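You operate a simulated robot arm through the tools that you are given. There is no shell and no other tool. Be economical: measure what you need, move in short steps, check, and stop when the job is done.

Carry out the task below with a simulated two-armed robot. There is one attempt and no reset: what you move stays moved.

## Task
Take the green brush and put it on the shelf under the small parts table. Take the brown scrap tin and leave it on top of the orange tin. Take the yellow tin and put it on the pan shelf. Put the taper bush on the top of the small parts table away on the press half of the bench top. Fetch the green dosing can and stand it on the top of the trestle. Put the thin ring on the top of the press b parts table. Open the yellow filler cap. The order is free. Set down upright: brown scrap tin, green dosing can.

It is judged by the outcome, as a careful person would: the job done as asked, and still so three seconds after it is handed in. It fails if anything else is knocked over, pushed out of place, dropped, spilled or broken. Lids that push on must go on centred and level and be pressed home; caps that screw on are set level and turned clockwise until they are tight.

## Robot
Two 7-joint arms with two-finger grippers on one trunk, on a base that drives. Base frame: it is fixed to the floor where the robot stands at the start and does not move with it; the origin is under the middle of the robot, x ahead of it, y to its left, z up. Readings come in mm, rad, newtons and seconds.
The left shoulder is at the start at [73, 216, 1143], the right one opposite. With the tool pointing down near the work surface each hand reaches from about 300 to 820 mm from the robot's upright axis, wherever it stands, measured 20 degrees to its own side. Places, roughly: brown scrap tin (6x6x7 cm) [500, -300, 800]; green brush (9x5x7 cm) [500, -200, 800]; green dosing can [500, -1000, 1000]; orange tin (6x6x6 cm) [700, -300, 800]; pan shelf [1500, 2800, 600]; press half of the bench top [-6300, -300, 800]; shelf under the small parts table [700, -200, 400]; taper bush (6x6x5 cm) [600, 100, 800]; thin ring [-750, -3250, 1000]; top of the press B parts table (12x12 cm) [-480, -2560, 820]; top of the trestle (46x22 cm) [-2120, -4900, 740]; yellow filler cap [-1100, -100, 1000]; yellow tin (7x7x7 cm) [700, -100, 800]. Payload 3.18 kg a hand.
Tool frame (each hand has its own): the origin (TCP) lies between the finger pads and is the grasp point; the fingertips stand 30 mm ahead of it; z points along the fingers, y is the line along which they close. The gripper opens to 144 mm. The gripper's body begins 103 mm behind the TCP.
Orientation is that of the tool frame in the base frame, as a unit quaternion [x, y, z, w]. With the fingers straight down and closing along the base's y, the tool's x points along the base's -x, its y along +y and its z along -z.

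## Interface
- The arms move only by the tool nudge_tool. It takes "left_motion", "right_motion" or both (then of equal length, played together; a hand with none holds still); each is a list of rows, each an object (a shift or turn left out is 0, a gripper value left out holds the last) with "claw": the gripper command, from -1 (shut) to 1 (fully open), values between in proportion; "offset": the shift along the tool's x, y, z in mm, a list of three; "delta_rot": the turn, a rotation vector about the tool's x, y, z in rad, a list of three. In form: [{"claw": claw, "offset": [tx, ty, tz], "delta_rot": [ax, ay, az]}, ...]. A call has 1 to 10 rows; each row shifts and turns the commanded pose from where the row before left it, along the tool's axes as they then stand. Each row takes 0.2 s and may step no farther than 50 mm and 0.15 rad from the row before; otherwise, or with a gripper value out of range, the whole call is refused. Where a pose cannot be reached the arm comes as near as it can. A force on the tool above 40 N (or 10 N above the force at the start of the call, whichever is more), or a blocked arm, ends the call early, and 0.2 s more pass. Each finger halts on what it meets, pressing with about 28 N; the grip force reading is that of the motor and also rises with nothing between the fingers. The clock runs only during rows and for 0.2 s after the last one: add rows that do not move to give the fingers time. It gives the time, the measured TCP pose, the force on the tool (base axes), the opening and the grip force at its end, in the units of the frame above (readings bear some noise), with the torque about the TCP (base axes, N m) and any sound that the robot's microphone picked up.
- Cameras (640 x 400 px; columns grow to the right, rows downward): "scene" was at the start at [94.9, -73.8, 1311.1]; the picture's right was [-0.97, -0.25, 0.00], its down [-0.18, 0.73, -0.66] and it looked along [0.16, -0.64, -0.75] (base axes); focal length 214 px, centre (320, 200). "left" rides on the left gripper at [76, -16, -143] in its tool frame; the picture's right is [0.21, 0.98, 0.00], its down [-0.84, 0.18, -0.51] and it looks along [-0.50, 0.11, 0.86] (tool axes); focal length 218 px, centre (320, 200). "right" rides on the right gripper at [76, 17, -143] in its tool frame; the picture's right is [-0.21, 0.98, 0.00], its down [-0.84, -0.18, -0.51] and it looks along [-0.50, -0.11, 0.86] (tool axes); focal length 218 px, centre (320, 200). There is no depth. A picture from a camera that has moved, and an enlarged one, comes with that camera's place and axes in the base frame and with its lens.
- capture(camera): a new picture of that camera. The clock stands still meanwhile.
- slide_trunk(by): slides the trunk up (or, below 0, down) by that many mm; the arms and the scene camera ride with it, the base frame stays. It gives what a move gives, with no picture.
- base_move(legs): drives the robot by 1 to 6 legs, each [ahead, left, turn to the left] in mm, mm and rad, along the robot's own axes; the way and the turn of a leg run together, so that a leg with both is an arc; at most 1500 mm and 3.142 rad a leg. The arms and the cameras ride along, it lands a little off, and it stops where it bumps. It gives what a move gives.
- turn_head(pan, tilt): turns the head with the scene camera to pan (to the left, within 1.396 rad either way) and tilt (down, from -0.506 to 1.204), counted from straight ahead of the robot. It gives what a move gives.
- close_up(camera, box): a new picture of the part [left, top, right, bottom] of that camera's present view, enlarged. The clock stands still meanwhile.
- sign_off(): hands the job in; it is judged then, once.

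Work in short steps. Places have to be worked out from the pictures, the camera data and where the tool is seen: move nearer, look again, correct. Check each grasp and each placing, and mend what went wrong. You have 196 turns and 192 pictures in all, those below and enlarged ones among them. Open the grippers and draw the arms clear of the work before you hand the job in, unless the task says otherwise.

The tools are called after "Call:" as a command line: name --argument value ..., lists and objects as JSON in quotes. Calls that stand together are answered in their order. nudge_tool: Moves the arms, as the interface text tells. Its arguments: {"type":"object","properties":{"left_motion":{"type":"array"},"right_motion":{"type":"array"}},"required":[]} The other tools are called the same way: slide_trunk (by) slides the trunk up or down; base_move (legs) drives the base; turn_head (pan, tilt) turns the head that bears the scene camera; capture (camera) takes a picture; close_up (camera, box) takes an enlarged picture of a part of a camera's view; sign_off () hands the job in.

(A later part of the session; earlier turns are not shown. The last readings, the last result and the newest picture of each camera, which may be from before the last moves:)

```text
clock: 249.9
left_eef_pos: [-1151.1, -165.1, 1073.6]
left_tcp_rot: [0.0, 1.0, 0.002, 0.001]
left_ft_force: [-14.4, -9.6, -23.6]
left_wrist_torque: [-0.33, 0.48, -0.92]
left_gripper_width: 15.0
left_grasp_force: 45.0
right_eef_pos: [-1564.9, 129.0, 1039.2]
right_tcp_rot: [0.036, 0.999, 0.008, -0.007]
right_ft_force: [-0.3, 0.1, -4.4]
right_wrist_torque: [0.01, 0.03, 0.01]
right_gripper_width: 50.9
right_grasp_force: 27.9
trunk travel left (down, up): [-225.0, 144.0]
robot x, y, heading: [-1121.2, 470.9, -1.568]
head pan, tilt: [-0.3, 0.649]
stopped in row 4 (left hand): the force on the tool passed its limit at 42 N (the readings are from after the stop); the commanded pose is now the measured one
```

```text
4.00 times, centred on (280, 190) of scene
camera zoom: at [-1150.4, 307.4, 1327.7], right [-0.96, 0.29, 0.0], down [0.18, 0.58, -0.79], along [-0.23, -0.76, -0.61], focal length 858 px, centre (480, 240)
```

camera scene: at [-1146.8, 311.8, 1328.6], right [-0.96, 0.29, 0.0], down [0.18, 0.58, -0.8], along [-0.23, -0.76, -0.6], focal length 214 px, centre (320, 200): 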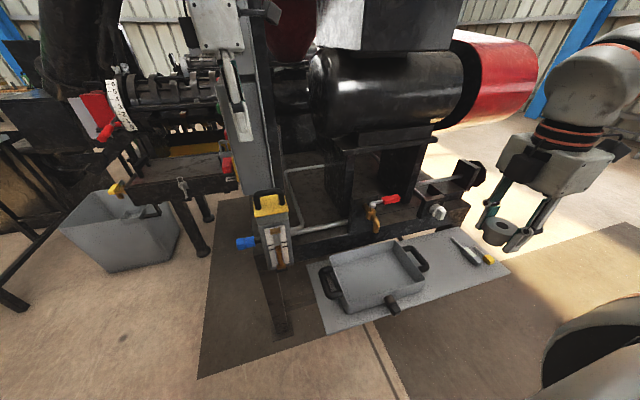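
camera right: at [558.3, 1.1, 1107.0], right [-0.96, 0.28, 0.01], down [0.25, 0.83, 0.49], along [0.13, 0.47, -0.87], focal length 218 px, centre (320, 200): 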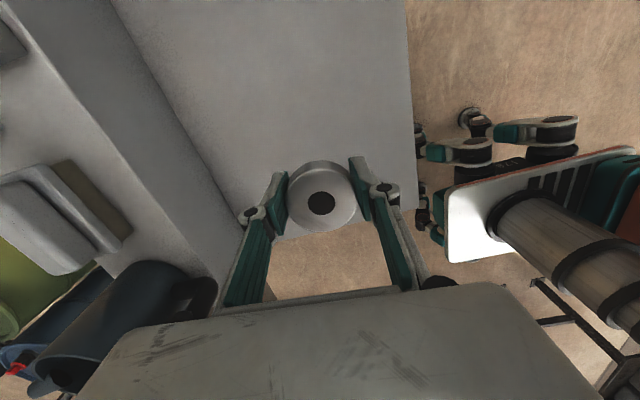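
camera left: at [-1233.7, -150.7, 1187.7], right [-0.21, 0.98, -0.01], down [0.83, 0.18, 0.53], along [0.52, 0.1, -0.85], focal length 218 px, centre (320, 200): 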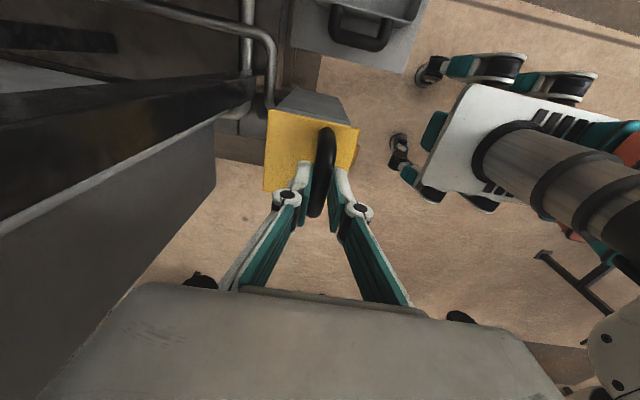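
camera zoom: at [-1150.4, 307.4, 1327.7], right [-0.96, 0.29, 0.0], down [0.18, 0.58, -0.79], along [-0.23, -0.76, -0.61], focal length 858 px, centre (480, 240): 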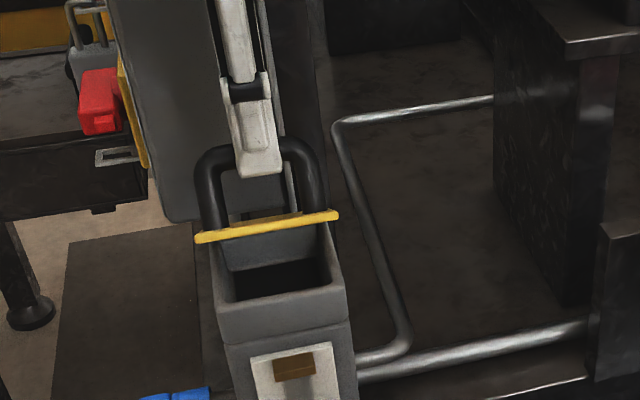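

Lid is ~37° open. Continue along the arc (hinge ≈(y -192, z 1015)).

Call:
nudge_tool --left_motion '[{"offset": [3, -5, -2]}, {"offset": [2, -5.5, -2]}, {"offset": [0, -5.5, -1.4]}, {"offset": [0, -5.5, -0.5]}, {}]'

Call:
nudge_tool --left_motion '[{"offset": [0, -5.5, 0]}, {"offset": [0, -5.5, 0]}, {"offset": [0, -5.5, 1]}, {"offset": [0, -5.5, 1.5]}, {}]'

Call:
close_up --camera "scene" --box '[210, 120, 330, 240]'

Call:
capture --camera "left"

```text
clock: 250.2
left_eef_pos: [-1150.6, -168.6, 1076.1]
left_tcp_rot: [0.0, 1.0, 0.002, -0.005]
left_ft_force: [-13.0, -9.6, -26.3]
left_wrist_torque: [-0.35, 0.31, -1.0]
left_gripper_width: 15.5
left_grasp_force: 44.3
right_eef_pos: [-1566.1, 130.5, 1038.7]
right_tcp_rot: [0.036, 0.999, 0.009, -0.007]
right_ft_force: [0.3, -0.3, -5.2]
right_wrist_torque: [0.0, 0.01, 0.0]
right_gripper_width: 51.1
right_grasp_force: 28.5
trunk travel left (down, up): [-225.0, 144.0]
robot x, y, heading: [-1122.5, 471.2, -1.571]
head pan, tilt: [-0.3, 0.649]
stopped in row 1 (left hand): the force on the tool passed its limit at 44 N (the readings are from after the stop); the commanded pose is now the measured one
```

```text
clock: 250.6
left_eef_pos: [-1149.4, -172.2, 1077.4]
left_tcp_rot: [0.001, 1.0, 0.004, -0.01]
left_ft_force: [-10.4, -7.8, -25.6]
left_wrist_torque: [-0.3, 0.1, -1.04]
left_gripper_width: 15.3
left_grasp_force: 44.9
right_eef_pos: [-1564.1, 130.8, 1038.2]
right_tcp_rot: [0.038, 0.999, 0.009, -0.006]
right_ft_force: [0.2, 0.4, -4.7]
right_wrist_torque: [-0.01, 0.02, -0.02]
right_gripper_width: 51.0
right_grasp_force: 28.4
trunk travel left (down, up): [-225.0, 144.0]
robot x, y, heading: [-1121.6, 467.1, -1.567]
head pan, tilt: [-0.3, 0.649]
stopped in row 1 (left hand): the force on the tool passed its limit at 44 N (the readings are from after the stop); the commanded pose is now the measured one
```

```text
3.33 times, centred on (270, 180) of scene
camera zoom: at [-1150.6, 307.8, 1328.0], right [-0.95, 0.3, 0.0], down [0.18, 0.58, -0.8], along [-0.24, -0.76, -0.61], focal length 715 px, centre (487, 267)
```

zoom: 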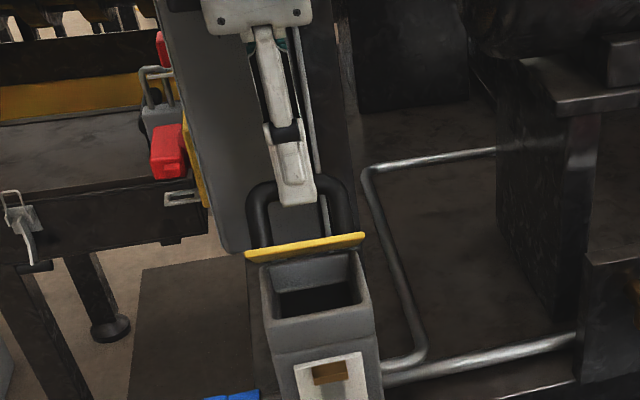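

```text
83 pictures are left
camera left: at [-1223.5, -189.4, 1222.0], right [-0.21, 0.98, 0.01], down [0.85, 0.17, 0.49], along [0.48, 0.11, -0.87], focal length 218 px, centre (320, 200)
```

left: 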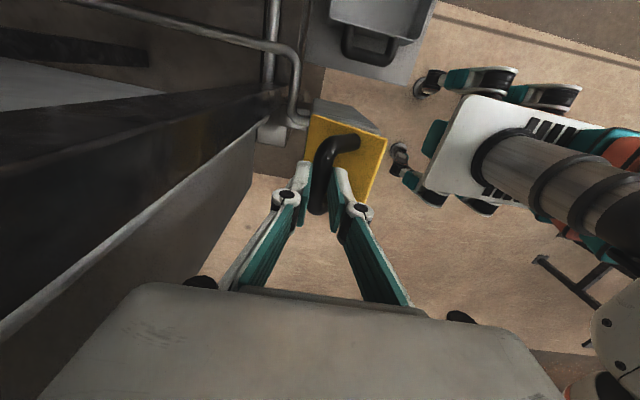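

Force is mostly radial (pulling too far outward); follow a slightly lower path.

Call:
nudge_tool --left_motion '[{"offset": [2, -1, 3]}, {"offset": [0, -5, 1.5]}, {"offset": [0, -5, 0]}, {"offset": [0, -5, 0.5]}, {"offset": [0, -5, 1]}, {}]'

Call:
close_up --camera "scene" --box '[210, 120, 330, 240]'

```text
clock: 251.2
left_eef_pos: [-1149.6, -180.1, 1080.0]
left_tcp_rot: [-0.004, 1.0, 0.007, -0.023]
left_ft_force: [-11.8, -4.7, -26.7]
left_wrist_torque: [-0.16, 0.16, -1.25]
left_gripper_width: 16.0
left_grasp_force: 45.2
right_eef_pos: [-1565.7, 131.5, 1038.5]
right_tcp_rot: [0.037, 0.999, 0.009, -0.006]
right_ft_force: [0.1, -0.1, -4.6]
right_wrist_torque: [-0.03, 0.03, -0.02]
right_gripper_width: 51.1
right_grasp_force: 27.9
trunk travel left (down, up): [-225.0, 144.0]
robot x, y, heading: [-1120.8, 469.8, -1.572]
head pan, tilt: [-0.3, 0.649]
stopped in row 3 (left hand): the force on the tool passed its limit at 42 N (the readings are from after the stop); the commanded pose is now the measured one
```

```text
3.33 times, centred on (270, 180) of scene
camera zoom: at [-1150.7, 308.3, 1328.0], right [-0.95, 0.3, 0.0], down [0.18, 0.58, -0.8], along [-0.24, -0.76, -0.61], focal length 715 px, centre (487, 267)
```

zoom: 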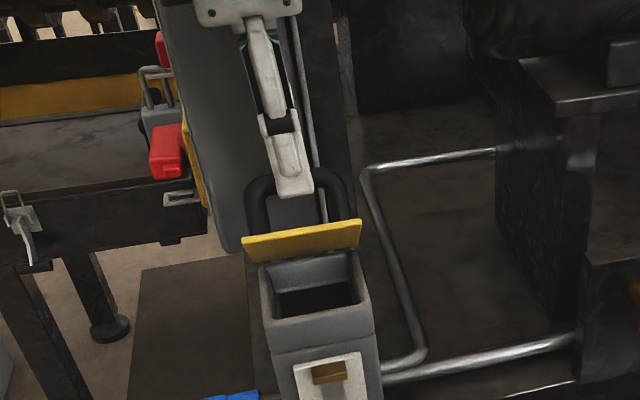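

Call:
nudge_tool --left_motion '[{"offset": [3, 0, 5]}, {"offset": [1, -4, 3]}, {"offset": [1, -5, 2]}, {"offset": [0, -5, 2]}, {"offset": [0, -5, 2]}, {}]'

Call:
nudge_tool --left_motion '[{"offset": [2, 0, 4]}, {"offset": [1, -4, 3]}, {"offset": [1, -5, 3]}, {"offset": [0, -5, 3]}, {"offset": [0, -5, 3]}, {}]'

Call:
close_up --camera "scene" --box '[210, 120, 330, 240]'

```text
clock: 251.9
left_eef_pos: [-1148.1, -186.4, 1081.9]
left_tcp_rot: [-0.008, 0.999, 0.01, -0.037]
left_ft_force: [-8.8, 1.6, -14.1]
left_wrist_torque: [0.14, 0.08, -1.27]
left_gripper_width: 15.6
left_grasp_force: 45.1
right_eef_pos: [-1564.0, 131.8, 1037.9]
right_tcp_rot: [0.038, 0.999, 0.009, -0.006]
right_ft_force: [0.6, -0.4, -4.4]
right_wrist_torque: [0.03, 0.05, 0.04]
right_gripper_width: 51.2
right_grasp_force: 28.1
trunk travel left (down, up): [-225.0, 144.0]
robot x, y, heading: [-1123.4, 469.3, -1.573]
head pan, tilt: [-0.3, 0.649]
stopped in row 3 (left hand): the force on the tool passed its limit at 47 N (the readings are from after the stop); the commanded pose is now the measured one
```

```text
clock: 253.0
left_eef_pos: [-1151.2, -192.7, 1095.7]
left_tcp_rot: [-0.014, 0.997, 0.009, -0.07]
left_ft_force: [10.3, -6.1, -23.1]
left_wrist_torque: [1.99, 1.56, 0.47]
left_gripper_width: 0.1
left_grasp_force: 30.8
right_eef_pos: [-1569.3, 146.0, 1041.3]
right_tcp_rot: [0.04, 0.999, 0.005, -0.005]
right_ft_force: [0.6, 0.4, -4.4]
right_wrist_torque: [-0.01, 0.06, -0.01]
right_gripper_width: 51.0
right_grasp_force: 28.1
trunk travel left (down, up): [-225.0, 144.0]
robot x, y, heading: [-1125.7, 469.2, -1.574]
head pan, tilt: [-0.3, 0.649]
stopped in row 5 (left hand): the force on the tool passed its limit at 59 N (the readings are from after the stop); the commanded pose is now the measured one
```

```text
3.33 times, centred on (270, 180) of scene
camera zoom: at [-1156.1, 323.6, 1330.2], right [-0.95, 0.3, -0.01], down [0.19, 0.57, -0.8], along [-0.24, -0.76, -0.6], focal length 715 px, centre (487, 267)
```

zoom: 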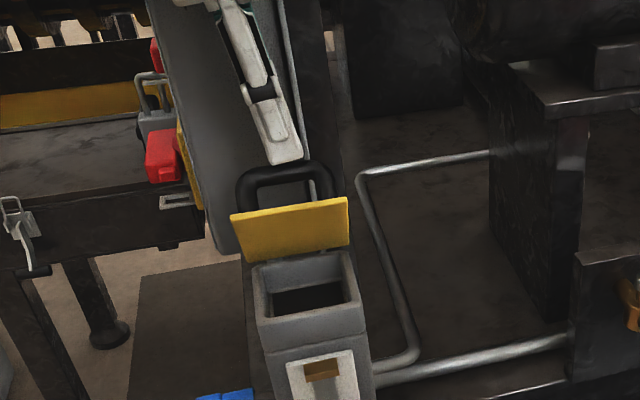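

The handle slipped free but the lid stays well open. The hand seems pressed on something; back off (+y, up) and look.

Call:
nudge_tool --left_motion '[{"offset": [0, 10, -5]}, {"offset": [0, 25, -10]}, {"offset": [0, 30, -20], "delta_rot": [0, 0.1, 0]}, {"offset": [0, 30, -20], "delta_rot": [0, 0.04, 0]}, {}]'

Call:
close_up --camera "scene" --box '[210, 120, 330, 240]'

Call:
capture --camera "left"

```text
clock: 254.2
left_eef_pos: [-1137.8, -109.1, 1146.8]
left_tcp_rot: [-0.017, 0.99, 0.01, -0.14]
left_ft_force: [0.4, -1.3, -1.2]
left_wrist_torque: [0.02, 0.01, 0.01]
left_gripper_width: 0.0
left_grasp_force: 30.4
right_eef_pos: [-1565.3, 135.6, 1039.9]
right_tcp_rot: [0.039, 0.999, 0.009, -0.007]
right_ft_force: [-0.3, -1.1, -3.6]
right_wrist_torque: [-0.01, 0.06, 0.02]
right_gripper_width: 51.2
right_grasp_force: 28.1
trunk travel left (down, up): [-225.0, 144.0]
robot x, y, heading: [-1125.0, 469.8, -1.571]
head pan, tilt: [-0.3, 0.649]
```

```text
3.33 times, centred on (270, 180) of scene
camera zoom: at [-1150.1, 311.3, 1328.1], right [-0.95, 0.3, 0.0], down [0.18, 0.58, -0.8], along [-0.24, -0.76, -0.61], focal length 715 px, centre (487, 267)
```

zoom: 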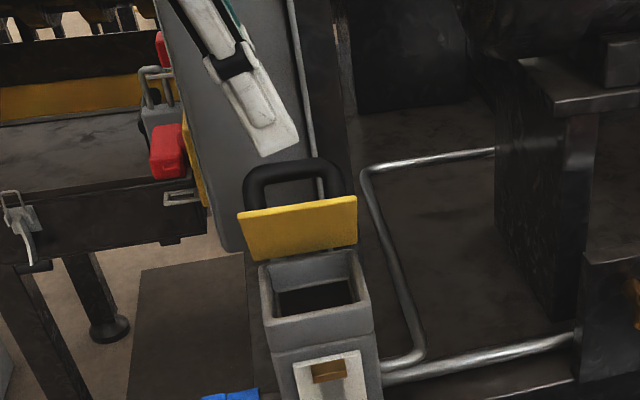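

```text
79 pictures are left
camera left: at [-1171.1, -129.9, 1305.1], right [-0.23, 0.97, 0.08], down [0.94, 0.2, 0.26], along [0.23, 0.14, -0.96], focal length 218 px, centre (320, 200)
```

left: 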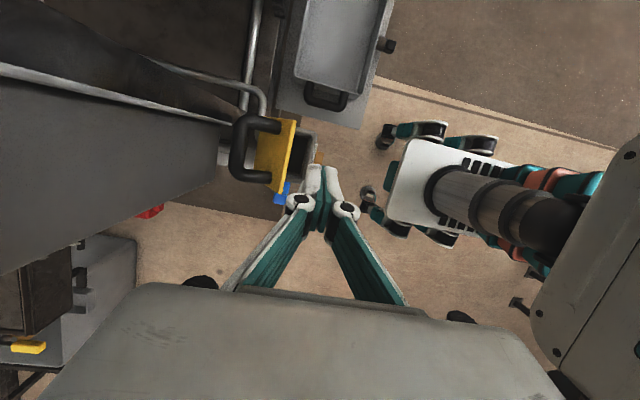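

Lid stays ~65° open. I'll straighten the hand, shift +x for camera clearance, and push the lid's inner face further back with closed fingertips.

Call:
nudge_tool --left_motion '[{"delta_rot": [0, -0.14, 0]}, {"delta_rot": [0, -0.13, 0], "offset": [-10, 0, 0]}, {"offset": [-15, 10, 10]}, {"offset": [0, 0, 25]}, {"offset": [0, 0, 17]}, {}]'

Call:
close_up --camera "scene" --box '[210, 120, 330, 240]'

```text
clock: 255.6
left_eef_pos: [-1115.4, -95.6, 1091.3]
left_tcp_rot: [-0.016, 1.0, 0.012, -0.006]
left_ft_force: [0.2, 0.0, 0.7]
left_wrist_torque: [-0.02, -0.02, 0.04]
left_gripper_width: 0.0
left_grasp_force: 30.3
right_eef_pos: [-1565.1, 135.0, 1039.6]
right_tcp_rot: [0.038, 0.999, 0.008, -0.007]
right_ft_force: [0.3, 0.2, -3.7]
right_wrist_torque: [0.01, 0.0, 0.01]
right_gripper_width: 51.2
right_grasp_force: 27.2
trunk travel left (down, up): [-225.0, 144.0]
robot x, y, heading: [-1127.2, 469.8, -1.568]
head pan, tilt: [-0.3, 0.649]
```

```text
3.33 times, centred on (270, 180) of scene
camera zoom: at [-1150.5, 312.3, 1328.4], right [-0.95, 0.3, 0.0], down [0.18, 0.58, -0.8], along [-0.24, -0.76, -0.6], focal length 715 px, centre (487, 267)
```

zoom: 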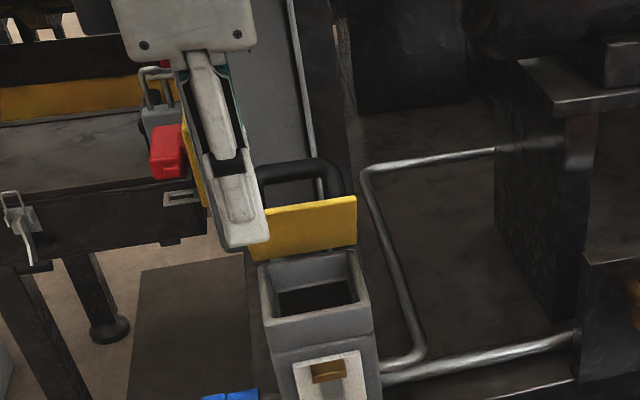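

Call:
nudge_tool --left_motion '[{"offset": [12, -10, 0]}, {"offset": [0, -20, 0]}, {"offset": [0, -20, 0]}, {"offset": [0, -15, 0]}, {"offset": [0, -15, 0]}, {"offset": [0, -10, 0]}, {"offset": [0, -10, 0]}, {}]'

Call:
close_up --camera "scene" --box '[210, 120, 330, 240]'

Call:
capture --camera "left"

```text
clock: 257.2
left_eef_pos: [-1121.0, -189.3, 1098.4]
left_tcp_rot: [-0.019, 0.999, 0.019, -0.02]
left_ft_force: [0.2, -1.7, -9.4]
left_wrist_torque: [0.94, -0.16, 0.0]
left_gripper_width: 0.1
left_grasp_force: 30.7
right_eef_pos: [-1568.0, 138.6, 1039.1]
right_tcp_rot: [0.039, 0.999, 0.009, -0.005]
right_ft_force: [-0.1, -0.3, -4.5]
right_wrist_torque: [0.01, 0.03, 0.0]
right_gripper_width: 51.2
right_grasp_force: 28.2
trunk travel left (down, up): [-225.0, 144.0]
robot x, y, heading: [-1123.3, 473.0, -1.573]
head pan, tilt: [-0.3, 0.649]
stopped in row 7 (left hand): the force on the tool passed its limit at 81 N (the readings are from after the stop); the commanded pose is now the measured one
```

```text
3.33 times, centred on (270, 180) of scene
camera zoom: at [-1152.7, 315.8, 1328.7], right [-0.95, 0.3, 0.0], down [0.18, 0.57, -0.8], along [-0.24, -0.76, -0.6], focal length 715 px, centre (487, 267)
```

zoom: 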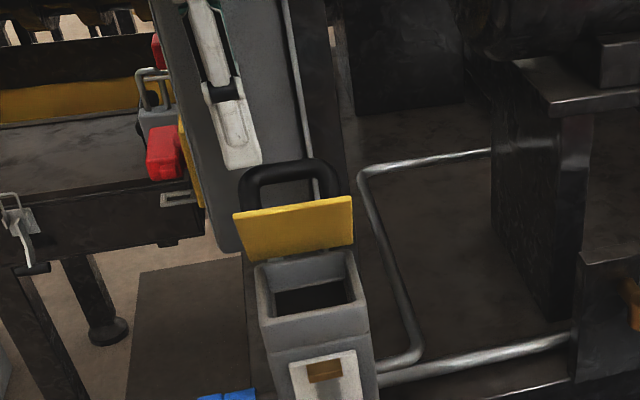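

```text
76 pictures are left
camera left: at [-1189.6, -212.1, 1243.4], right [-0.24, 0.97, 0.05], down [0.86, 0.19, 0.48], along [0.46, 0.16, -0.88], focal length 218 px, centre (320, 200)
```

left: 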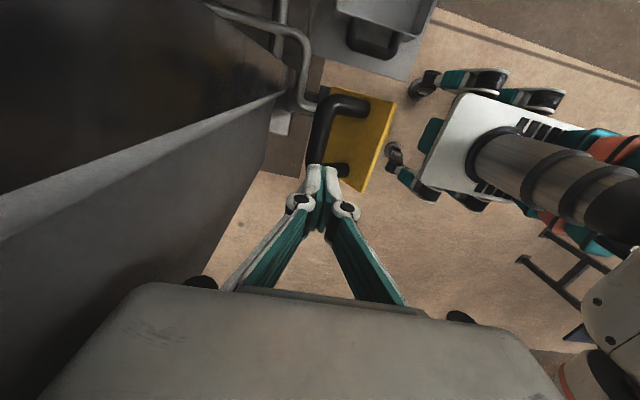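

The fingertip went over the lid's top edge. Back out, lower ~22 mm, and push again from inside.

Call:
nudge_tool --left_motion '[{"offset": [0, 5, -15]}, {"offset": [0, 15, -15]}, {"offset": [0, 40, 0]}, {"offset": [0, 45, 0], "delta_rot": [0, -0.03, 0]}, {"offset": [12, 0, 30]}, {"offset": [0, 0, 20]}, {}]'

Call:
capture --camera "left"

Call:
close_up --camera "scene" --box '[210, 120, 330, 240]'

```text
clock: 257.7
left_eef_pos: [-1118.0, -180.2, 1099.0]
left_tcp_rot: [-0.019, 0.999, 0.031, -0.014]
left_ft_force: [-8.0, 0.6, -25.7]
left_wrist_torque: [1.28, -1.88, -0.6]
left_gripper_width: 0.0
left_grasp_force: 30.8
right_eef_pos: [-1567.5, 137.5, 1038.2]
right_tcp_rot: [0.04, 0.999, 0.01, -0.006]
right_ft_force: [-0.9, 1.6, -3.2]
right_wrist_torque: [0.0, 0.0, -0.03]
right_gripper_width: 51.4
right_grasp_force: 28.3
trunk travel left (down, up): [-225.0, 144.0]
robot x, y, heading: [-1120.4, 467.6, -1.573]
head pan, tilt: [-0.3, 0.649]
stopped in row 2 (left hand): the force on the tool passed its limit at 78 N (the readings are from after the stop); the commanded pose is now the measured one
```

```text
75 pictures are left
camera left: at [-1188.4, -209.2, 1243.7], right [-0.24, 0.97, 0.07], down [0.85, 0.18, 0.5], along [0.47, 0.18, -0.87], focal length 218 px, centre (320, 200)
```

left: 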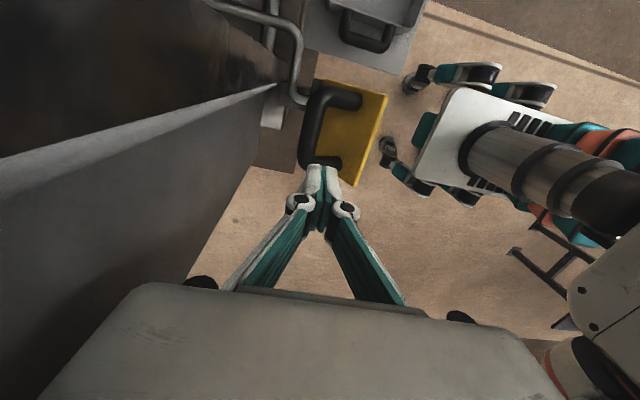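

```text
3.33 times, centred on (270, 180) of scene
camera zoom: at [-1152.7, 312.6, 1328.2], right [-0.95, 0.3, 0.0], down [0.18, 0.58, -0.8], along [-0.24, -0.76, -0.61], focal length 715 px, centre (487, 267)
```

zoom: 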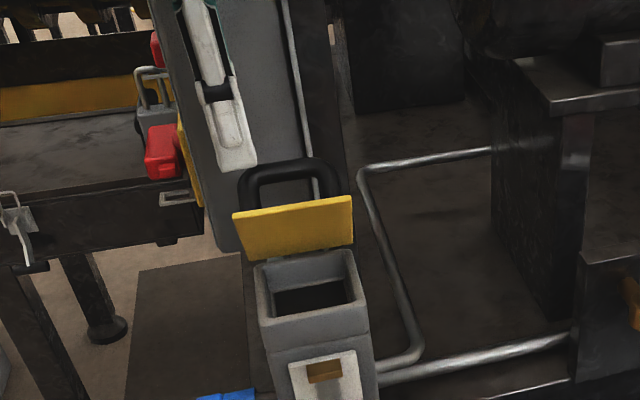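

The wrist camera is caught under the gauge box edge. Slide out horizontally (+y) first.

Call:
nudge_tool --left_motion '[{"offset": [-3, 4, 3]}, {"offset": [-3, 10, 2]}, {"offset": [0, 20, 0]}, {"offset": [0, 30, 0]}, {"offset": [0, 30, 0]}, {}]'

Call:
capture --camera "left"

Call:
close_up --camera "scene" --box '[210, 120, 330, 240]'

```text
clock: 259.1
left_eef_pos: [-1113.5, -88.1, 1102.9]
left_tcp_rot: [-0.022, 0.999, 0.028, -0.015]
left_ft_force: [-0.5, -0.4, -0.1]
left_wrist_torque: [0.03, -0.03, 0.0]
left_gripper_width: 0.0
left_grasp_force: 30.5
right_eef_pos: [-1566.5, 135.9, 1039.3]
right_tcp_rot: [0.039, 0.999, 0.009, -0.007]
right_ft_force: [0.2, -0.7, -4.6]
right_wrist_torque: [0.01, -0.03, -0.02]
right_gripper_width: 51.2
right_grasp_force: 28.4
trunk travel left (down, up): [-225.0, 144.0]
robot x, y, heading: [-1123.2, 470.0, -1.573]
head pan, tilt: [-0.3, 0.649]
```

```text
73 pictures are left
camera left: at [-1185.0, -116.4, 1246.9], right [-0.25, 0.97, 0.06], down [0.85, 0.19, 0.49], along [0.47, 0.17, -0.87], focal length 218 px, centre (320, 200)
```

left: 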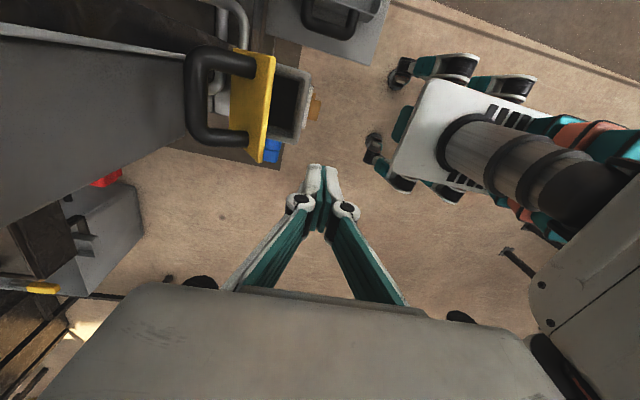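

```text
3.33 times, centred on (270, 180) of scene
camera zoom: at [-1151.1, 312.9, 1328.2], right [-0.95, 0.3, 0.0], down [0.18, 0.58, -0.8], along [-0.24, -0.76, -0.6], focal length 715 px, centre (487, 267)
```

zoom: 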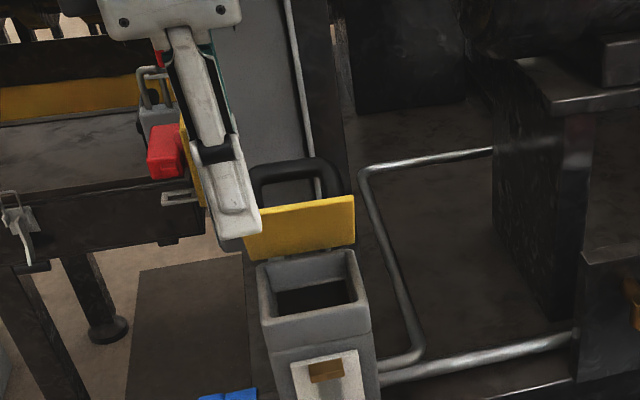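

Call:
nudge_tool --left_motion '[{"offset": [20, 0, 15], "delta_rot": [-0.03, -0.03, 0]}, {"offset": [0, 0, 20]}, {"offset": [0, -25, 0]}, {"offset": [0, -20, 0]}, {"offset": [0, -15, 0]}, {"offset": [0, -12, 0]}, {"offset": [0, -8, 0]}, {}]'

Call:
capture --camera "left"

Call:
close_up --camera "scene" --box '[210, 120, 330, 240]'

```text
clock: 260.5
left_eef_pos: [-1130.7, -152.9, 1074.1]
left_tcp_rot: [-0.021, 0.999, 0.041, -0.007]
left_ft_force: [0.2, 6.9, 29.0]
left_wrist_torque: [-0.31, 0.02, -0.02]
left_gripper_width: 0.0
left_grasp_force: 31.0
right_eef_pos: [-1565.9, 140.2, 1040.8]
right_tcp_rot: [0.039, 0.999, 0.008, -0.008]
right_ft_force: [0.5, -0.2, -4.0]
right_wrist_torque: [0.06, 0.01, -0.02]
right_gripper_width: 50.8
right_grasp_force: 27.9
trunk travel left (down, up): [-225.0, 144.0]
robot x, y, heading: [-1121.1, 471.1, -1.57]
head pan, tilt: [-0.3, 0.649]
stopped in row 7 (left hand): the force on the tool passed its limit at 43 N (the readings are from after the stop); the commanded pose is now the measured one
```

```text
71 pictures are left
camera left: at [-1204.7, -184.3, 1215.6], right [-0.25, 0.96, 0.08], down [0.84, 0.17, 0.51], along [0.48, 0.2, -0.85], focal length 218 px, centre (320, 200)
```

left: 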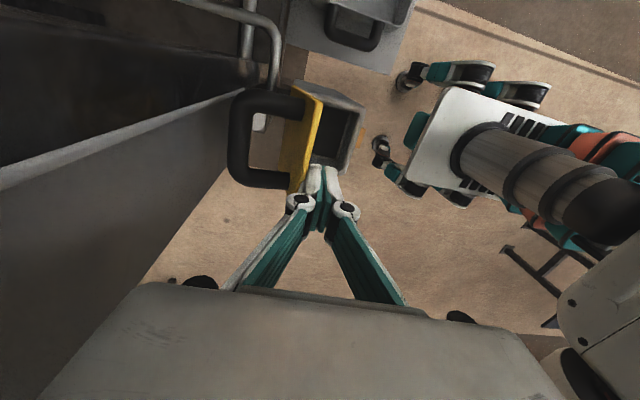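

```text
3.33 times, centred on (270, 180) of scene
camera zoom: at [-1150.2, 315.6, 1328.9], right [-0.95, 0.3, 0.0], down [0.18, 0.58, -0.8], along [-0.24, -0.76, -0.6], focal length 715 px, centre (487, 267)
```

zoom: 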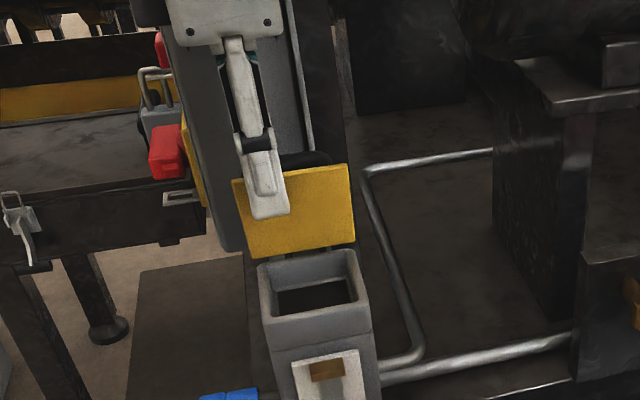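

Lid is now about upright (~90°). One more gentle push slightly higher, then retreat.

Call:
nudge_tool --left_motion '[{"offset": [0, 2, -6]}, {"offset": [0, 0, -8]}, {"offset": [0, -6, 0]}, {"offset": [0, -6, 0]}, {"offset": [0, -6, 0]}, {}]'

Call:
nudge_tool --left_motion '[{"offset": [0, 15, 0]}, {"offset": [0, 35, 0]}, {"offset": [0, 40, 0]}, {"offset": [0, 40, -10]}, {"offset": [0, 40, -20]}, {}]'

Call:
close_up --camera "scene" --box '[210, 120, 330, 240]'

Call:
capture --camera "left"

```text
clock: 261.9
left_eef_pos: [-1124.3, -171.8, 1092.5]
left_tcp_rot: [-0.028, 0.998, 0.046, -0.02]
left_ft_force: [-6.5, 30.0, 1.7]
left_wrist_torque: [0.61, 0.16, -0.45]
left_gripper_width: 0.0
left_grasp_force: 30.7
right_eef_pos: [-1566.9, 140.4, 1041.1]
right_tcp_rot: [0.039, 0.999, 0.007, -0.007]
right_ft_force: [-0.1, 1.0, -4.4]
right_wrist_torque: [-0.01, 0.0, -0.01]
right_gripper_width: 51.0
right_grasp_force: 27.7
trunk travel left (down, up): [-225.0, 144.0]
robot x, y, heading: [-1124.3, 472.1, -1.572]
head pan, tilt: [-0.3, 0.649]
```

```text
clock: 263.3
left_eef_pos: [-1134.1, -7.0, 1122.0]
left_tcp_rot: [-0.02, 0.999, 0.044, -0.003]
left_ft_force: [0.9, 0.0, -1.0]
left_wrist_torque: [0.0, 0.0, 0.01]
left_gripper_width: 0.0
left_grasp_force: 30.8
right_eef_pos: [-1565.6, 136.8, 1039.2]
right_tcp_rot: [0.039, 0.999, 0.009, -0.007]
right_ft_force: [-0.3, 0.6, -4.3]
right_wrist_torque: [0.03, 0.01, -0.02]
right_gripper_width: 50.8
right_grasp_force: 28.0
trunk travel left (down, up): [-225.0, 144.0]
robot x, y, heading: [-1122.8, 468.4, -1.571]
head pan, tilt: [-0.3, 0.649]
```

```text
3.33 times, centred on (270, 180) of scene
camera zoom: at [-1151.0, 312.8, 1328.1], right [-0.95, 0.3, 0.0], down [0.18, 0.58, -0.8], along [-0.24, -0.76, -0.61], focal length 715 px, centre (487, 267)
```

zoom: 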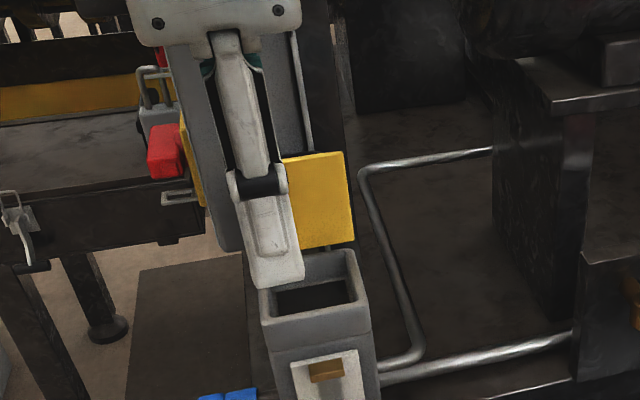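

```text
68 pictures are left
camera left: at [-1209.3, -38.8, 1264.4], right [-0.25, 0.96, 0.09], down [0.84, 0.17, 0.52], along [0.49, 0.2, -0.85], focal length 218 px, centre (320, 200)
```

left: 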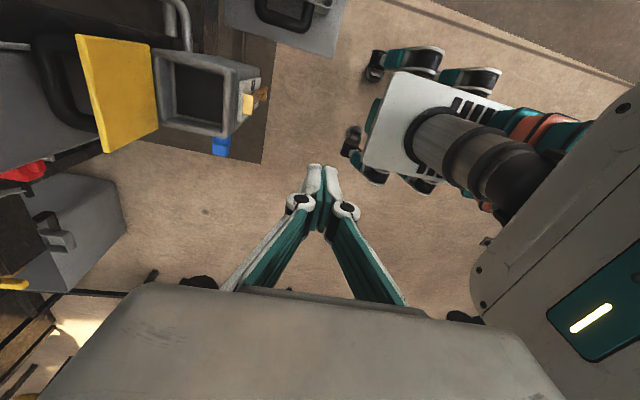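

Lid is now past vertical and stays open. Next, the bush: back up, turn to face -x, and drive toward the far bench.

Call:
base_move --legs '[[-250, 0, 0], [0, 0, -1.57], [1500, 0, 0], [1500, 0, 0], [300, 300, 0]]'

Call:
turn_head --pan 0.0 --tilt 0.3

Call:
capture --camera "scene"

```text
clock: 285.8
left_eef_pos: [-4879.6, 374.5, 1123.0]
left_tcp_rot: [0.676, 0.736, 0.033, 0.028]
left_ft_force: [-0.3, -1.0, 0.0]
left_wrist_torque: [0.0, -0.01, 0.0]
left_gripper_width: 0.0
left_grasp_force: 30.9
right_eef_pos: [-4755.2, 811.8, 1039.7]
right_tcp_rot: [0.72, 0.694, 0.012, 0.001]
right_ft_force: [-0.1, -1.1, -4.4]
right_wrist_torque: [0.0, 0.0, -0.04]
right_gripper_width: 51.2
right_grasp_force: 28.1
trunk travel left (down, up): [-225.0, 144.0]
robot x, y, heading: [-4403.6, 386.1, -3.103]
head pan, tilt: [-0.3, 0.649]
```

```text
clock: 286.6
left_eef_pos: [-4880.4, 375.6, 1122.6]
left_tcp_rot: [0.676, 0.735, 0.033, 0.027]
left_ft_force: [-0.7, 0.5, 1.0]
left_wrist_torque: [0.02, 0.0, -0.01]
left_gripper_width: 0.0
left_grasp_force: 30.4
right_eef_pos: [-4755.3, 811.2, 1040.0]
right_tcp_rot: [0.719, 0.695, 0.012, 0.002]
right_ft_force: [-0.4, -0.8, -4.0]
right_wrist_torque: [0.02, 0.02, -0.02]
right_gripper_width: 51.0
right_grasp_force: 27.8
trunk travel left (down, up): [-225.0, 144.0]
robot x, y, heading: [-4404.5, 384.3, -3.106]
head pan, tilt: [0.0, 0.3]
```

```text
67 pictures are left
camera scene: at [-4573.5, 379.8, 1360.0], right [-0.04, 1.0, 0.0], down [0.3, 0.01, -0.95], along [-0.95, -0.04, -0.3], focal length 214 px, centre (320, 200)
```

scene: 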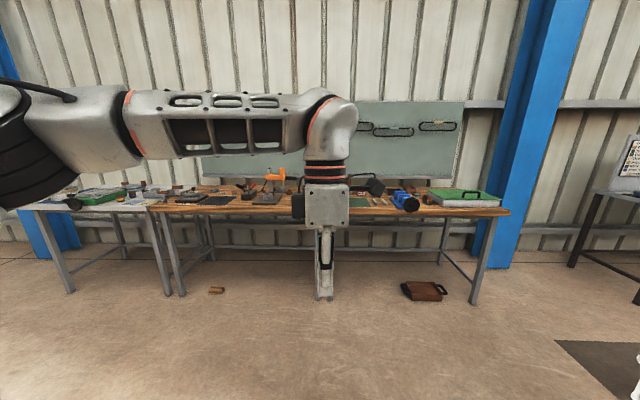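

Call:
close_up --camera "scene" --box '[130, 150, 350, 240]'

```text
2.91 times, centred on (240, 195) of scene
camera zoom: at [-4573.5, 379.8, 1360.0], right [-0.04, 1.0, 0.0], down [0.3, 0.01, -0.95], along [-0.95, -0.04, -0.3], focal length 624 px, centre (553, 214)
```

zoom: 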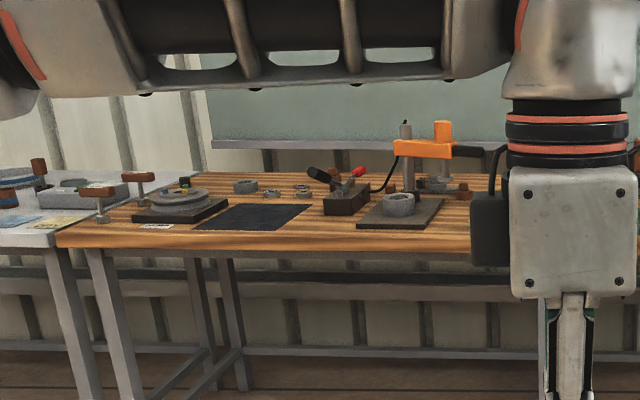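

Free area on the press half seems to be right of the press near y≈120. Retract the left hand, then drive in so the right hand reaches there.

Call:
nudge_tool --left_motion '[{"offset": [0, 30, -35]}, {"offset": [0, 30, -35]}, {"offset": [0, 30, -35]}, {"offset": [0, 30, -25]}, {"offset": [0, 30, 0]}, {}]'

Call:
base_move --legs '[[0, 0, -0.036], [850, 690, 0], [330, 0, 0]]'

Call:
capture --camera "right"

Call:
turn_head --pan -0.4 --tilt 0.6

Call:
capture --camera "scene"

```text
clock: 288.0
left_eef_pos: [-4744.7, 388.9, 1265.0]
left_tcp_rot: [0.676, 0.736, 0.033, 0.027]
left_ft_force: [0.0, 0.5, -0.6]
left_wrist_torque: [0.01, 0.0, 0.01]
left_gripper_width: 0.1
left_grasp_force: 31.1
right_eef_pos: [-4755.6, 812.1, 1039.0]
right_tcp_rot: [0.719, 0.695, 0.011, 0.001]
right_ft_force: [0.1, 0.4, -4.1]
right_wrist_torque: [-0.02, -0.05, 0.04]
right_gripper_width: 51.1
right_grasp_force: 28.2
trunk travel left (down, up): [-225.0, 144.0]
robot x, y, heading: [-4405.3, 383.6, -3.105]
head pan, tilt: [0.0, 0.3]
```

```text
clock: 296.6
left_eef_pos: [-5920.2, -291.3, 1263.8]
left_tcp_rot: [0.688, 0.724, 0.032, 0.027]
left_ft_force: [-0.3, -0.8, 0.2]
left_wrist_torque: [-0.01, -0.04, -0.01]
left_gripper_width: 0.2
left_grasp_force: 30.7
right_eef_pos: [-5917.6, 132.1, 1039.2]
right_tcp_rot: [0.731, 0.682, 0.011, 0.001]
right_ft_force: [-0.8, -0.8, -4.6]
right_wrist_torque: [0.04, -0.02, 0.0]
right_gripper_width: 51.2
right_grasp_force: 28.1
trunk travel left (down, up): [-225.0, 144.0]
robot x, y, heading: [-5577.9, -307.1, -3.134]
head pan, tilt: [0.0, 0.3]
```

```text
65 pictures are left
camera right: at [-5898.6, 205.3, 1183.4], right [0.96, -0.27, 0.01], down [-0.25, -0.83, 0.49], along [-0.12, -0.48, -0.87], focal length 218 px, centre (320, 200)
```

right: 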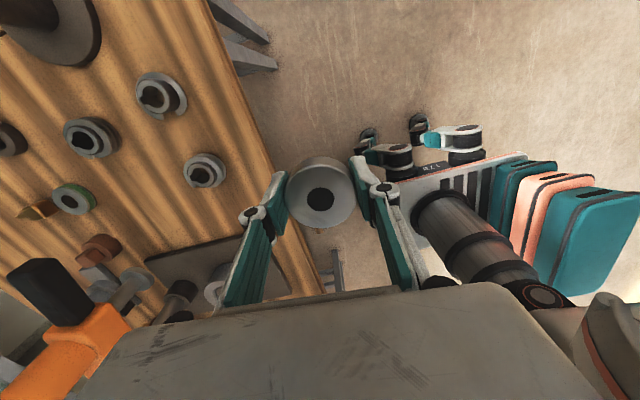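

```text
clock: 297.5
left_eef_pos: [-5918.9, -292.3, 1264.7]
left_tcp_rot: [0.688, 0.725, 0.032, 0.028]
left_ft_force: [-0.2, -0.3, 0.3]
left_wrist_torque: [-0.01, -0.03, 0.01]
left_gripper_width: 0.0
left_grasp_force: 30.8
right_eef_pos: [-5916.5, 132.8, 1039.4]
right_tcp_rot: [0.731, 0.682, 0.01, 0.002]
right_ft_force: [-0.4, 0.4, -4.5]
right_wrist_torque: [-0.02, -0.01, -0.02]
right_gripper_width: 51.2
right_grasp_force: 27.7
trunk travel left (down, up): [-225.0, 144.0]
robot x, y, heading: [-5577.8, -308.7, -3.136]
head pan, tilt: [-0.4, 0.6]
```

```text
64 pictures are left
camera scene: at [-5738.1, -271.6, 1332.7], right [0.38, 0.92, 0.0], down [0.52, -0.22, -0.83], along [-0.76, 0.32, -0.56], focal length 214 px, centre (320, 200)
```

scene: 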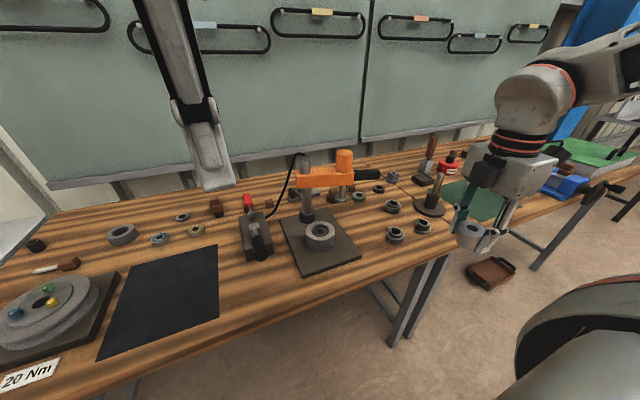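

Free patch on the press half: front area ≈(-6115,-290) between the black pad and the press plate. Drive left ~420 and slightly ahead.

Call:
base_move --legs '[[0, 422, -0.005], [50, 0, 0]]'

Call:
nudge_tool --right_motion '[{"offset": [0, -38, 10]}, {"offset": [0, -38, 10]}, {"offset": [0, -38, 10]}, {"offset": [0, -34, 10]}, {}]'

Call:
capture --camera "right"

```text
clock: 302.3
left_eef_pos: [-5968.3, -714.2, 1263.4]
left_tcp_rot: [0.687, 0.725, 0.033, 0.029]
left_ft_force: [-0.7, 0.0, -1.3]
left_wrist_torque: [0.01, -0.08, 0.0]
left_gripper_width: 0.0
left_grasp_force: 31.2
right_eef_pos: [-5966.0, -289.5, 1040.1]
right_tcp_rot: [0.729, 0.684, 0.012, 0.002]
right_ft_force: [-0.9, 0.5, -4.6]
right_wrist_torque: [0.02, -0.06, -0.01]
right_gripper_width: 51.1
right_grasp_force: 27.6
trunk travel left (down, up): [-225.0, 144.0]
robot x, y, heading: [-5624.0, -729.6, -3.129]
head pan, tilt: [-0.4, 0.6]
```

```text
clock: 302.8
left_eef_pos: [-5965.8, -714.0, 1263.9]
left_tcp_rot: [0.687, 0.725, 0.033, 0.028]
left_ft_force: [-0.6, -0.5, 0.1]
left_wrist_torque: [0.03, -0.02, 0.02]
left_gripper_width: 0.0
left_grasp_force: 30.5
right_eef_pos: [-5995.0, -287.9, 1025.5]
right_tcp_rot: [0.735, 0.677, 0.021, 0.013]
right_ft_force: [16.1, -1.4, 2.7]
right_wrist_torque: [0.08, -0.18, -0.16]
right_gripper_width: 51.1
right_grasp_force: 28.1
trunk travel left (down, up): [-225.0, 144.0]
robot x, y, heading: [-5622.3, -732.4, -3.129]
head pan, tilt: [-0.4, 0.6]
stopped in row 2 (right hand): the force on the tool passed its limit at 53 N (the readings are from after the stop); the commanded pose is now the measured one
```

```text
63 pictures are left
camera right: at [-5980.2, -214.9, 1169.6], right [0.96, -0.29, 0.05], down [-0.27, -0.83, 0.49], along [-0.1, -0.48, -0.87], focal length 218 px, centre (320, 200)
```

right: 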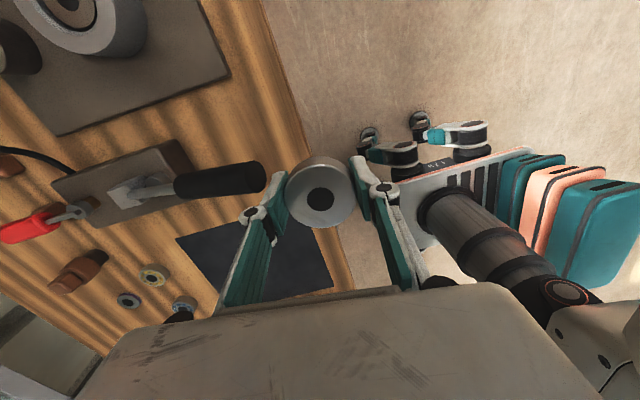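

The finger touched a lever handle sticking out from the block (tip ≈(-6040,-272,1000)). Back off and use the free gap right of the press plate, ≈(-6110,28), instead.

Call:
nudge_tool --right_motion '[{"offset": [0, 30, 0]}, {"offset": [0, 30, -10]}, {}]'

Call:
base_move --legs '[[0, -318, -0.012]]'

Call:
capture --camera "right"

Call:
turn_head --pan -0.4 --tilt 0.61

Call:
capture --camera "scene"

```text
clock: 303.6
left_eef_pos: [-5966.8, -713.4, 1263.7]
left_tcp_rot: [0.687, 0.725, 0.033, 0.028]
left_ft_force: [-0.4, 0.4, -0.8]
left_wrist_torque: [-0.01, -0.03, -0.04]
left_gripper_width: 0.0
left_grasp_force: 30.8
right_eef_pos: [-5939.9, -293.2, 1038.9]
right_tcp_rot: [0.734, 0.679, 0.02, 0.013]
right_ft_force: [-0.3, -0.8, -3.5]
right_wrist_torque: [0.0, -0.02, 0.0]
right_gripper_width: 51.1
right_grasp_force: 27.6
trunk travel left (down, up): [-225.0, 144.0]
robot x, y, heading: [-5622.9, -730.7, -3.137]
head pan, tilt: [-0.4, 0.6]
```

```text
clock: 307.0
left_eef_pos: [-5967.0, -388.3, 1265.5]
left_tcp_rot: [0.69, 0.722, 0.033, 0.029]
left_ft_force: [0.3, -0.3, 0.1]
left_wrist_torque: [-0.01, -0.02, 0.0]
left_gripper_width: 0.0
left_grasp_force: 30.3
right_eef_pos: [-5935.8, 33.0, 1038.8]
right_tcp_rot: [0.738, 0.675, 0.019, 0.012]
right_ft_force: [0.6, 0.5, -4.8]
right_wrist_torque: [0.0, -0.01, 0.0]
right_gripper_width: 51.0
right_grasp_force: 27.9
trunk travel left (down, up): [-225.0, 144.0]
robot x, y, heading: [-5629.6, -406.2, 3.14]
head pan, tilt: [-0.4, 0.6]
```

```text
62 pictures are left
camera right: at [-5919.5, 106.3, 1182.7], right [0.95, -0.29, 0.04], down [-0.28, -0.83, 0.49], along [-0.11, -0.48, -0.87], focal length 218 px, centre (320, 200)
```

right: 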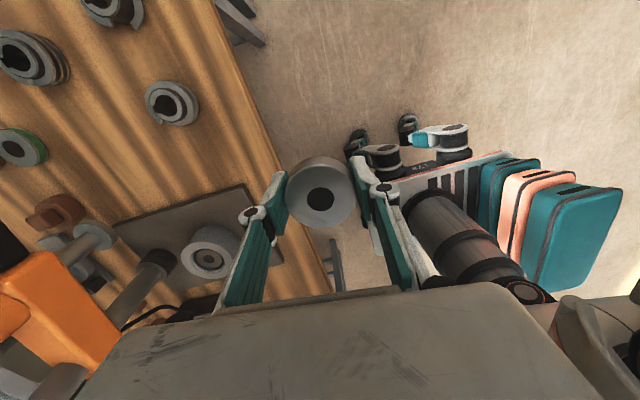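

```text
clock: 307.6
left_eef_pos: [-5966.4, -388.3, 1263.9]
left_tcp_rot: [0.69, 0.722, 0.033, 0.029]
left_ft_force: [-0.1, 0.3, 0.1]
left_wrist_torque: [0.0, 0.03, 0.0]
left_gripper_width: 0.0
left_grasp_force: 30.6
right_eef_pos: [-5935.2, 33.0, 1039.4]
right_tcp_rot: [0.737, 0.675, 0.019, 0.012]
right_ft_force: [0.6, -0.4, -3.8]
right_wrist_torque: [-0.01, -0.02, 0.02]
right_gripper_width: 51.1
right_grasp_force: 28.3
trunk travel left (down, up): [-225.0, 144.0]
robot x, y, heading: [-5625.1, -402.3, 3.137]
head pan, tilt: [-0.4, 0.611]
```

```text
61 pictures are left
camera scene: at [-5784.8, -369.1, 1331.7], right [0.39, 0.92, 0.0], down [0.53, -0.22, -0.82], along [-0.75, 0.32, -0.57], focal length 214 px, centre (320, 200)
```

scene: 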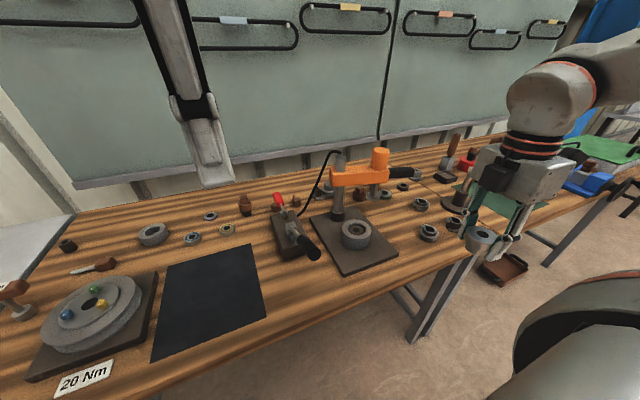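

Call:
nudge_tool --right_motion '[{"offset": [2, -40, 0], "delta_rot": [0.043, -0.012, 0]}, {"offset": [2, -40, 0]}, {"offset": [2, -40, 0]}, {"offset": [2, -40, 0]}, {"offset": [0, 0, 40]}, {"offset": [0, 0, 40]}, {"offset": [0, 0, 40]}, {}]'

Call:
capture --camera "right"

```text
clock: 309.4
left_eef_pos: [-5965.5, -390.0, 1264.5]
left_tcp_rot: [0.69, 0.722, 0.032, 0.028]
left_ft_force: [-0.4, 0.0, 1.2]
left_wrist_torque: [0.02, 0.03, -0.03]
left_gripper_width: 0.0
left_grasp_force: 30.8
right_eef_pos: [-6095.3, 55.1, 915.1]
right_tcp_rot: [0.738, 0.675, 0.0, -0.001]
right_ft_force: [-0.6, -0.2, -4.6]
right_wrist_torque: [0.04, -0.01, 0.01]
right_gripper_width: 51.0
right_grasp_force: 27.8
trunk travel left (down, up): [-225.0, 144.0]
robot x, y, heading: [-5622.9, -406.6, 3.137]
head pan, tilt: [-0.4, 0.611]
```

```text
60 pictures are left
camera right: at [-6072.0, 130.2, 1058.2], right [0.96, -0.29, 0.0], down [-0.25, -0.82, 0.51], along [-0.15, -0.48, -0.86], focal length 218 px, centre (320, 200)
```

right: 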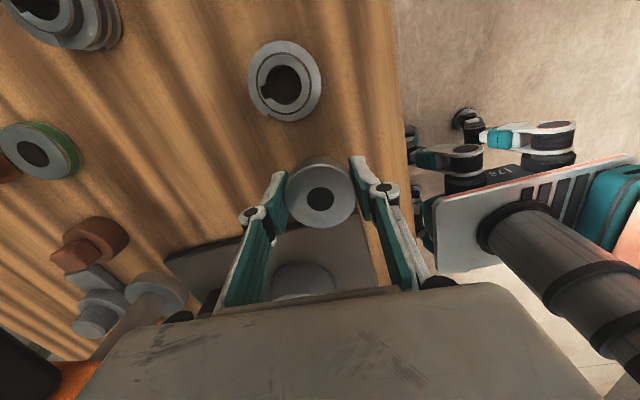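

Call:
nudge_tool --right_motion '[{"offset": [-20, 0, 25]}, {"offset": [0, 0, 25]}, {"offset": [0, 0, 10]}, {}]'

Call:
nudge_tool --right_motion '[{"offset": [0, 0, 4]}, {"offset": [0, 0, 4]}, {"offset": [0, 0, 3]}, {}]'

Call:
capture --camera "right"

```text
clock: 310.0
left_eef_pos: [-5965.2, -388.5, 1264.7]
left_tcp_rot: [0.691, 0.722, 0.033, 0.028]
left_ft_force: [-0.7, -0.3, 0.0]
left_wrist_torque: [-0.04, -0.04, 0.0]
left_gripper_width: 0.0
left_grasp_force: 31.1
right_eef_pos: [-6097.9, 34.7, 879.2]
right_tcp_rot: [0.739, 0.674, -0.001, -0.004]
right_ft_force: [12.6, -3.9, 32.7]
right_wrist_torque: [-0.33, -1.48, 0.21]
right_gripper_width: 51.1
right_grasp_force: 28.5
trunk travel left (down, up): [-225.0, 144.0]
robot x, y, heading: [-5626.4, -403.9, 3.14]
head pan, tilt: [-0.4, 0.611]
stopped in row 3 (right hand): the force on the tool passed its limit at 94 N (the readings are from after the stop); the commanded pose is now the measured one
```

```text
clock: 310.3
left_eef_pos: [-5964.3, -388.9, 1265.3]
left_tcp_rot: [0.69, 0.722, 0.033, 0.028]
left_ft_force: [0.1, 0.8, -0.3]
left_wrist_torque: [0.02, -0.02, -0.02]
left_gripper_width: 0.2
left_grasp_force: 30.5
right_eef_pos: [-6097.1, 34.3, 878.7]
right_tcp_rot: [0.74, 0.673, -0.001, -0.006]
right_ft_force: [12.7, -2.4, 36.9]
right_wrist_torque: [-0.4, -1.56, 0.02]
right_gripper_width: 50.9
right_grasp_force: 28.2
trunk travel left (down, up): [-225.0, 144.0]
robot x, y, heading: [-5628.9, -411.1, 3.134]
head pan, tilt: [-0.4, 0.611]
stopped in row 1 (right hand): the force on the tool passed its limit at 50 N (the readings are from after the stop); the commanded pose is now the measured one
```

```text
59 pictures are left
camera right: at [-6072.4, 107.7, 1022.6], right [0.95, -0.3, -0.01], down [-0.25, -0.83, 0.5], along [-0.16, -0.48, -0.86], focal length 218 px, centre (320, 200)
```

right: 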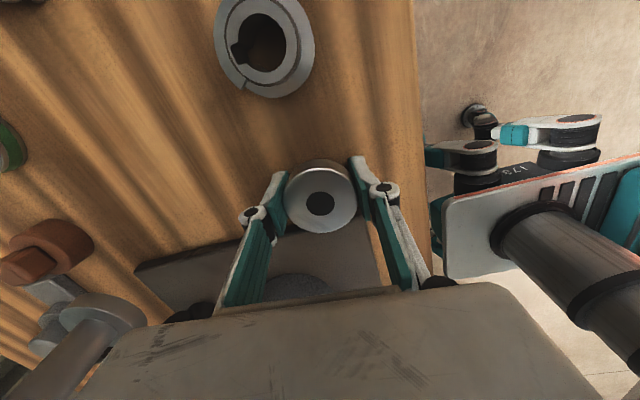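

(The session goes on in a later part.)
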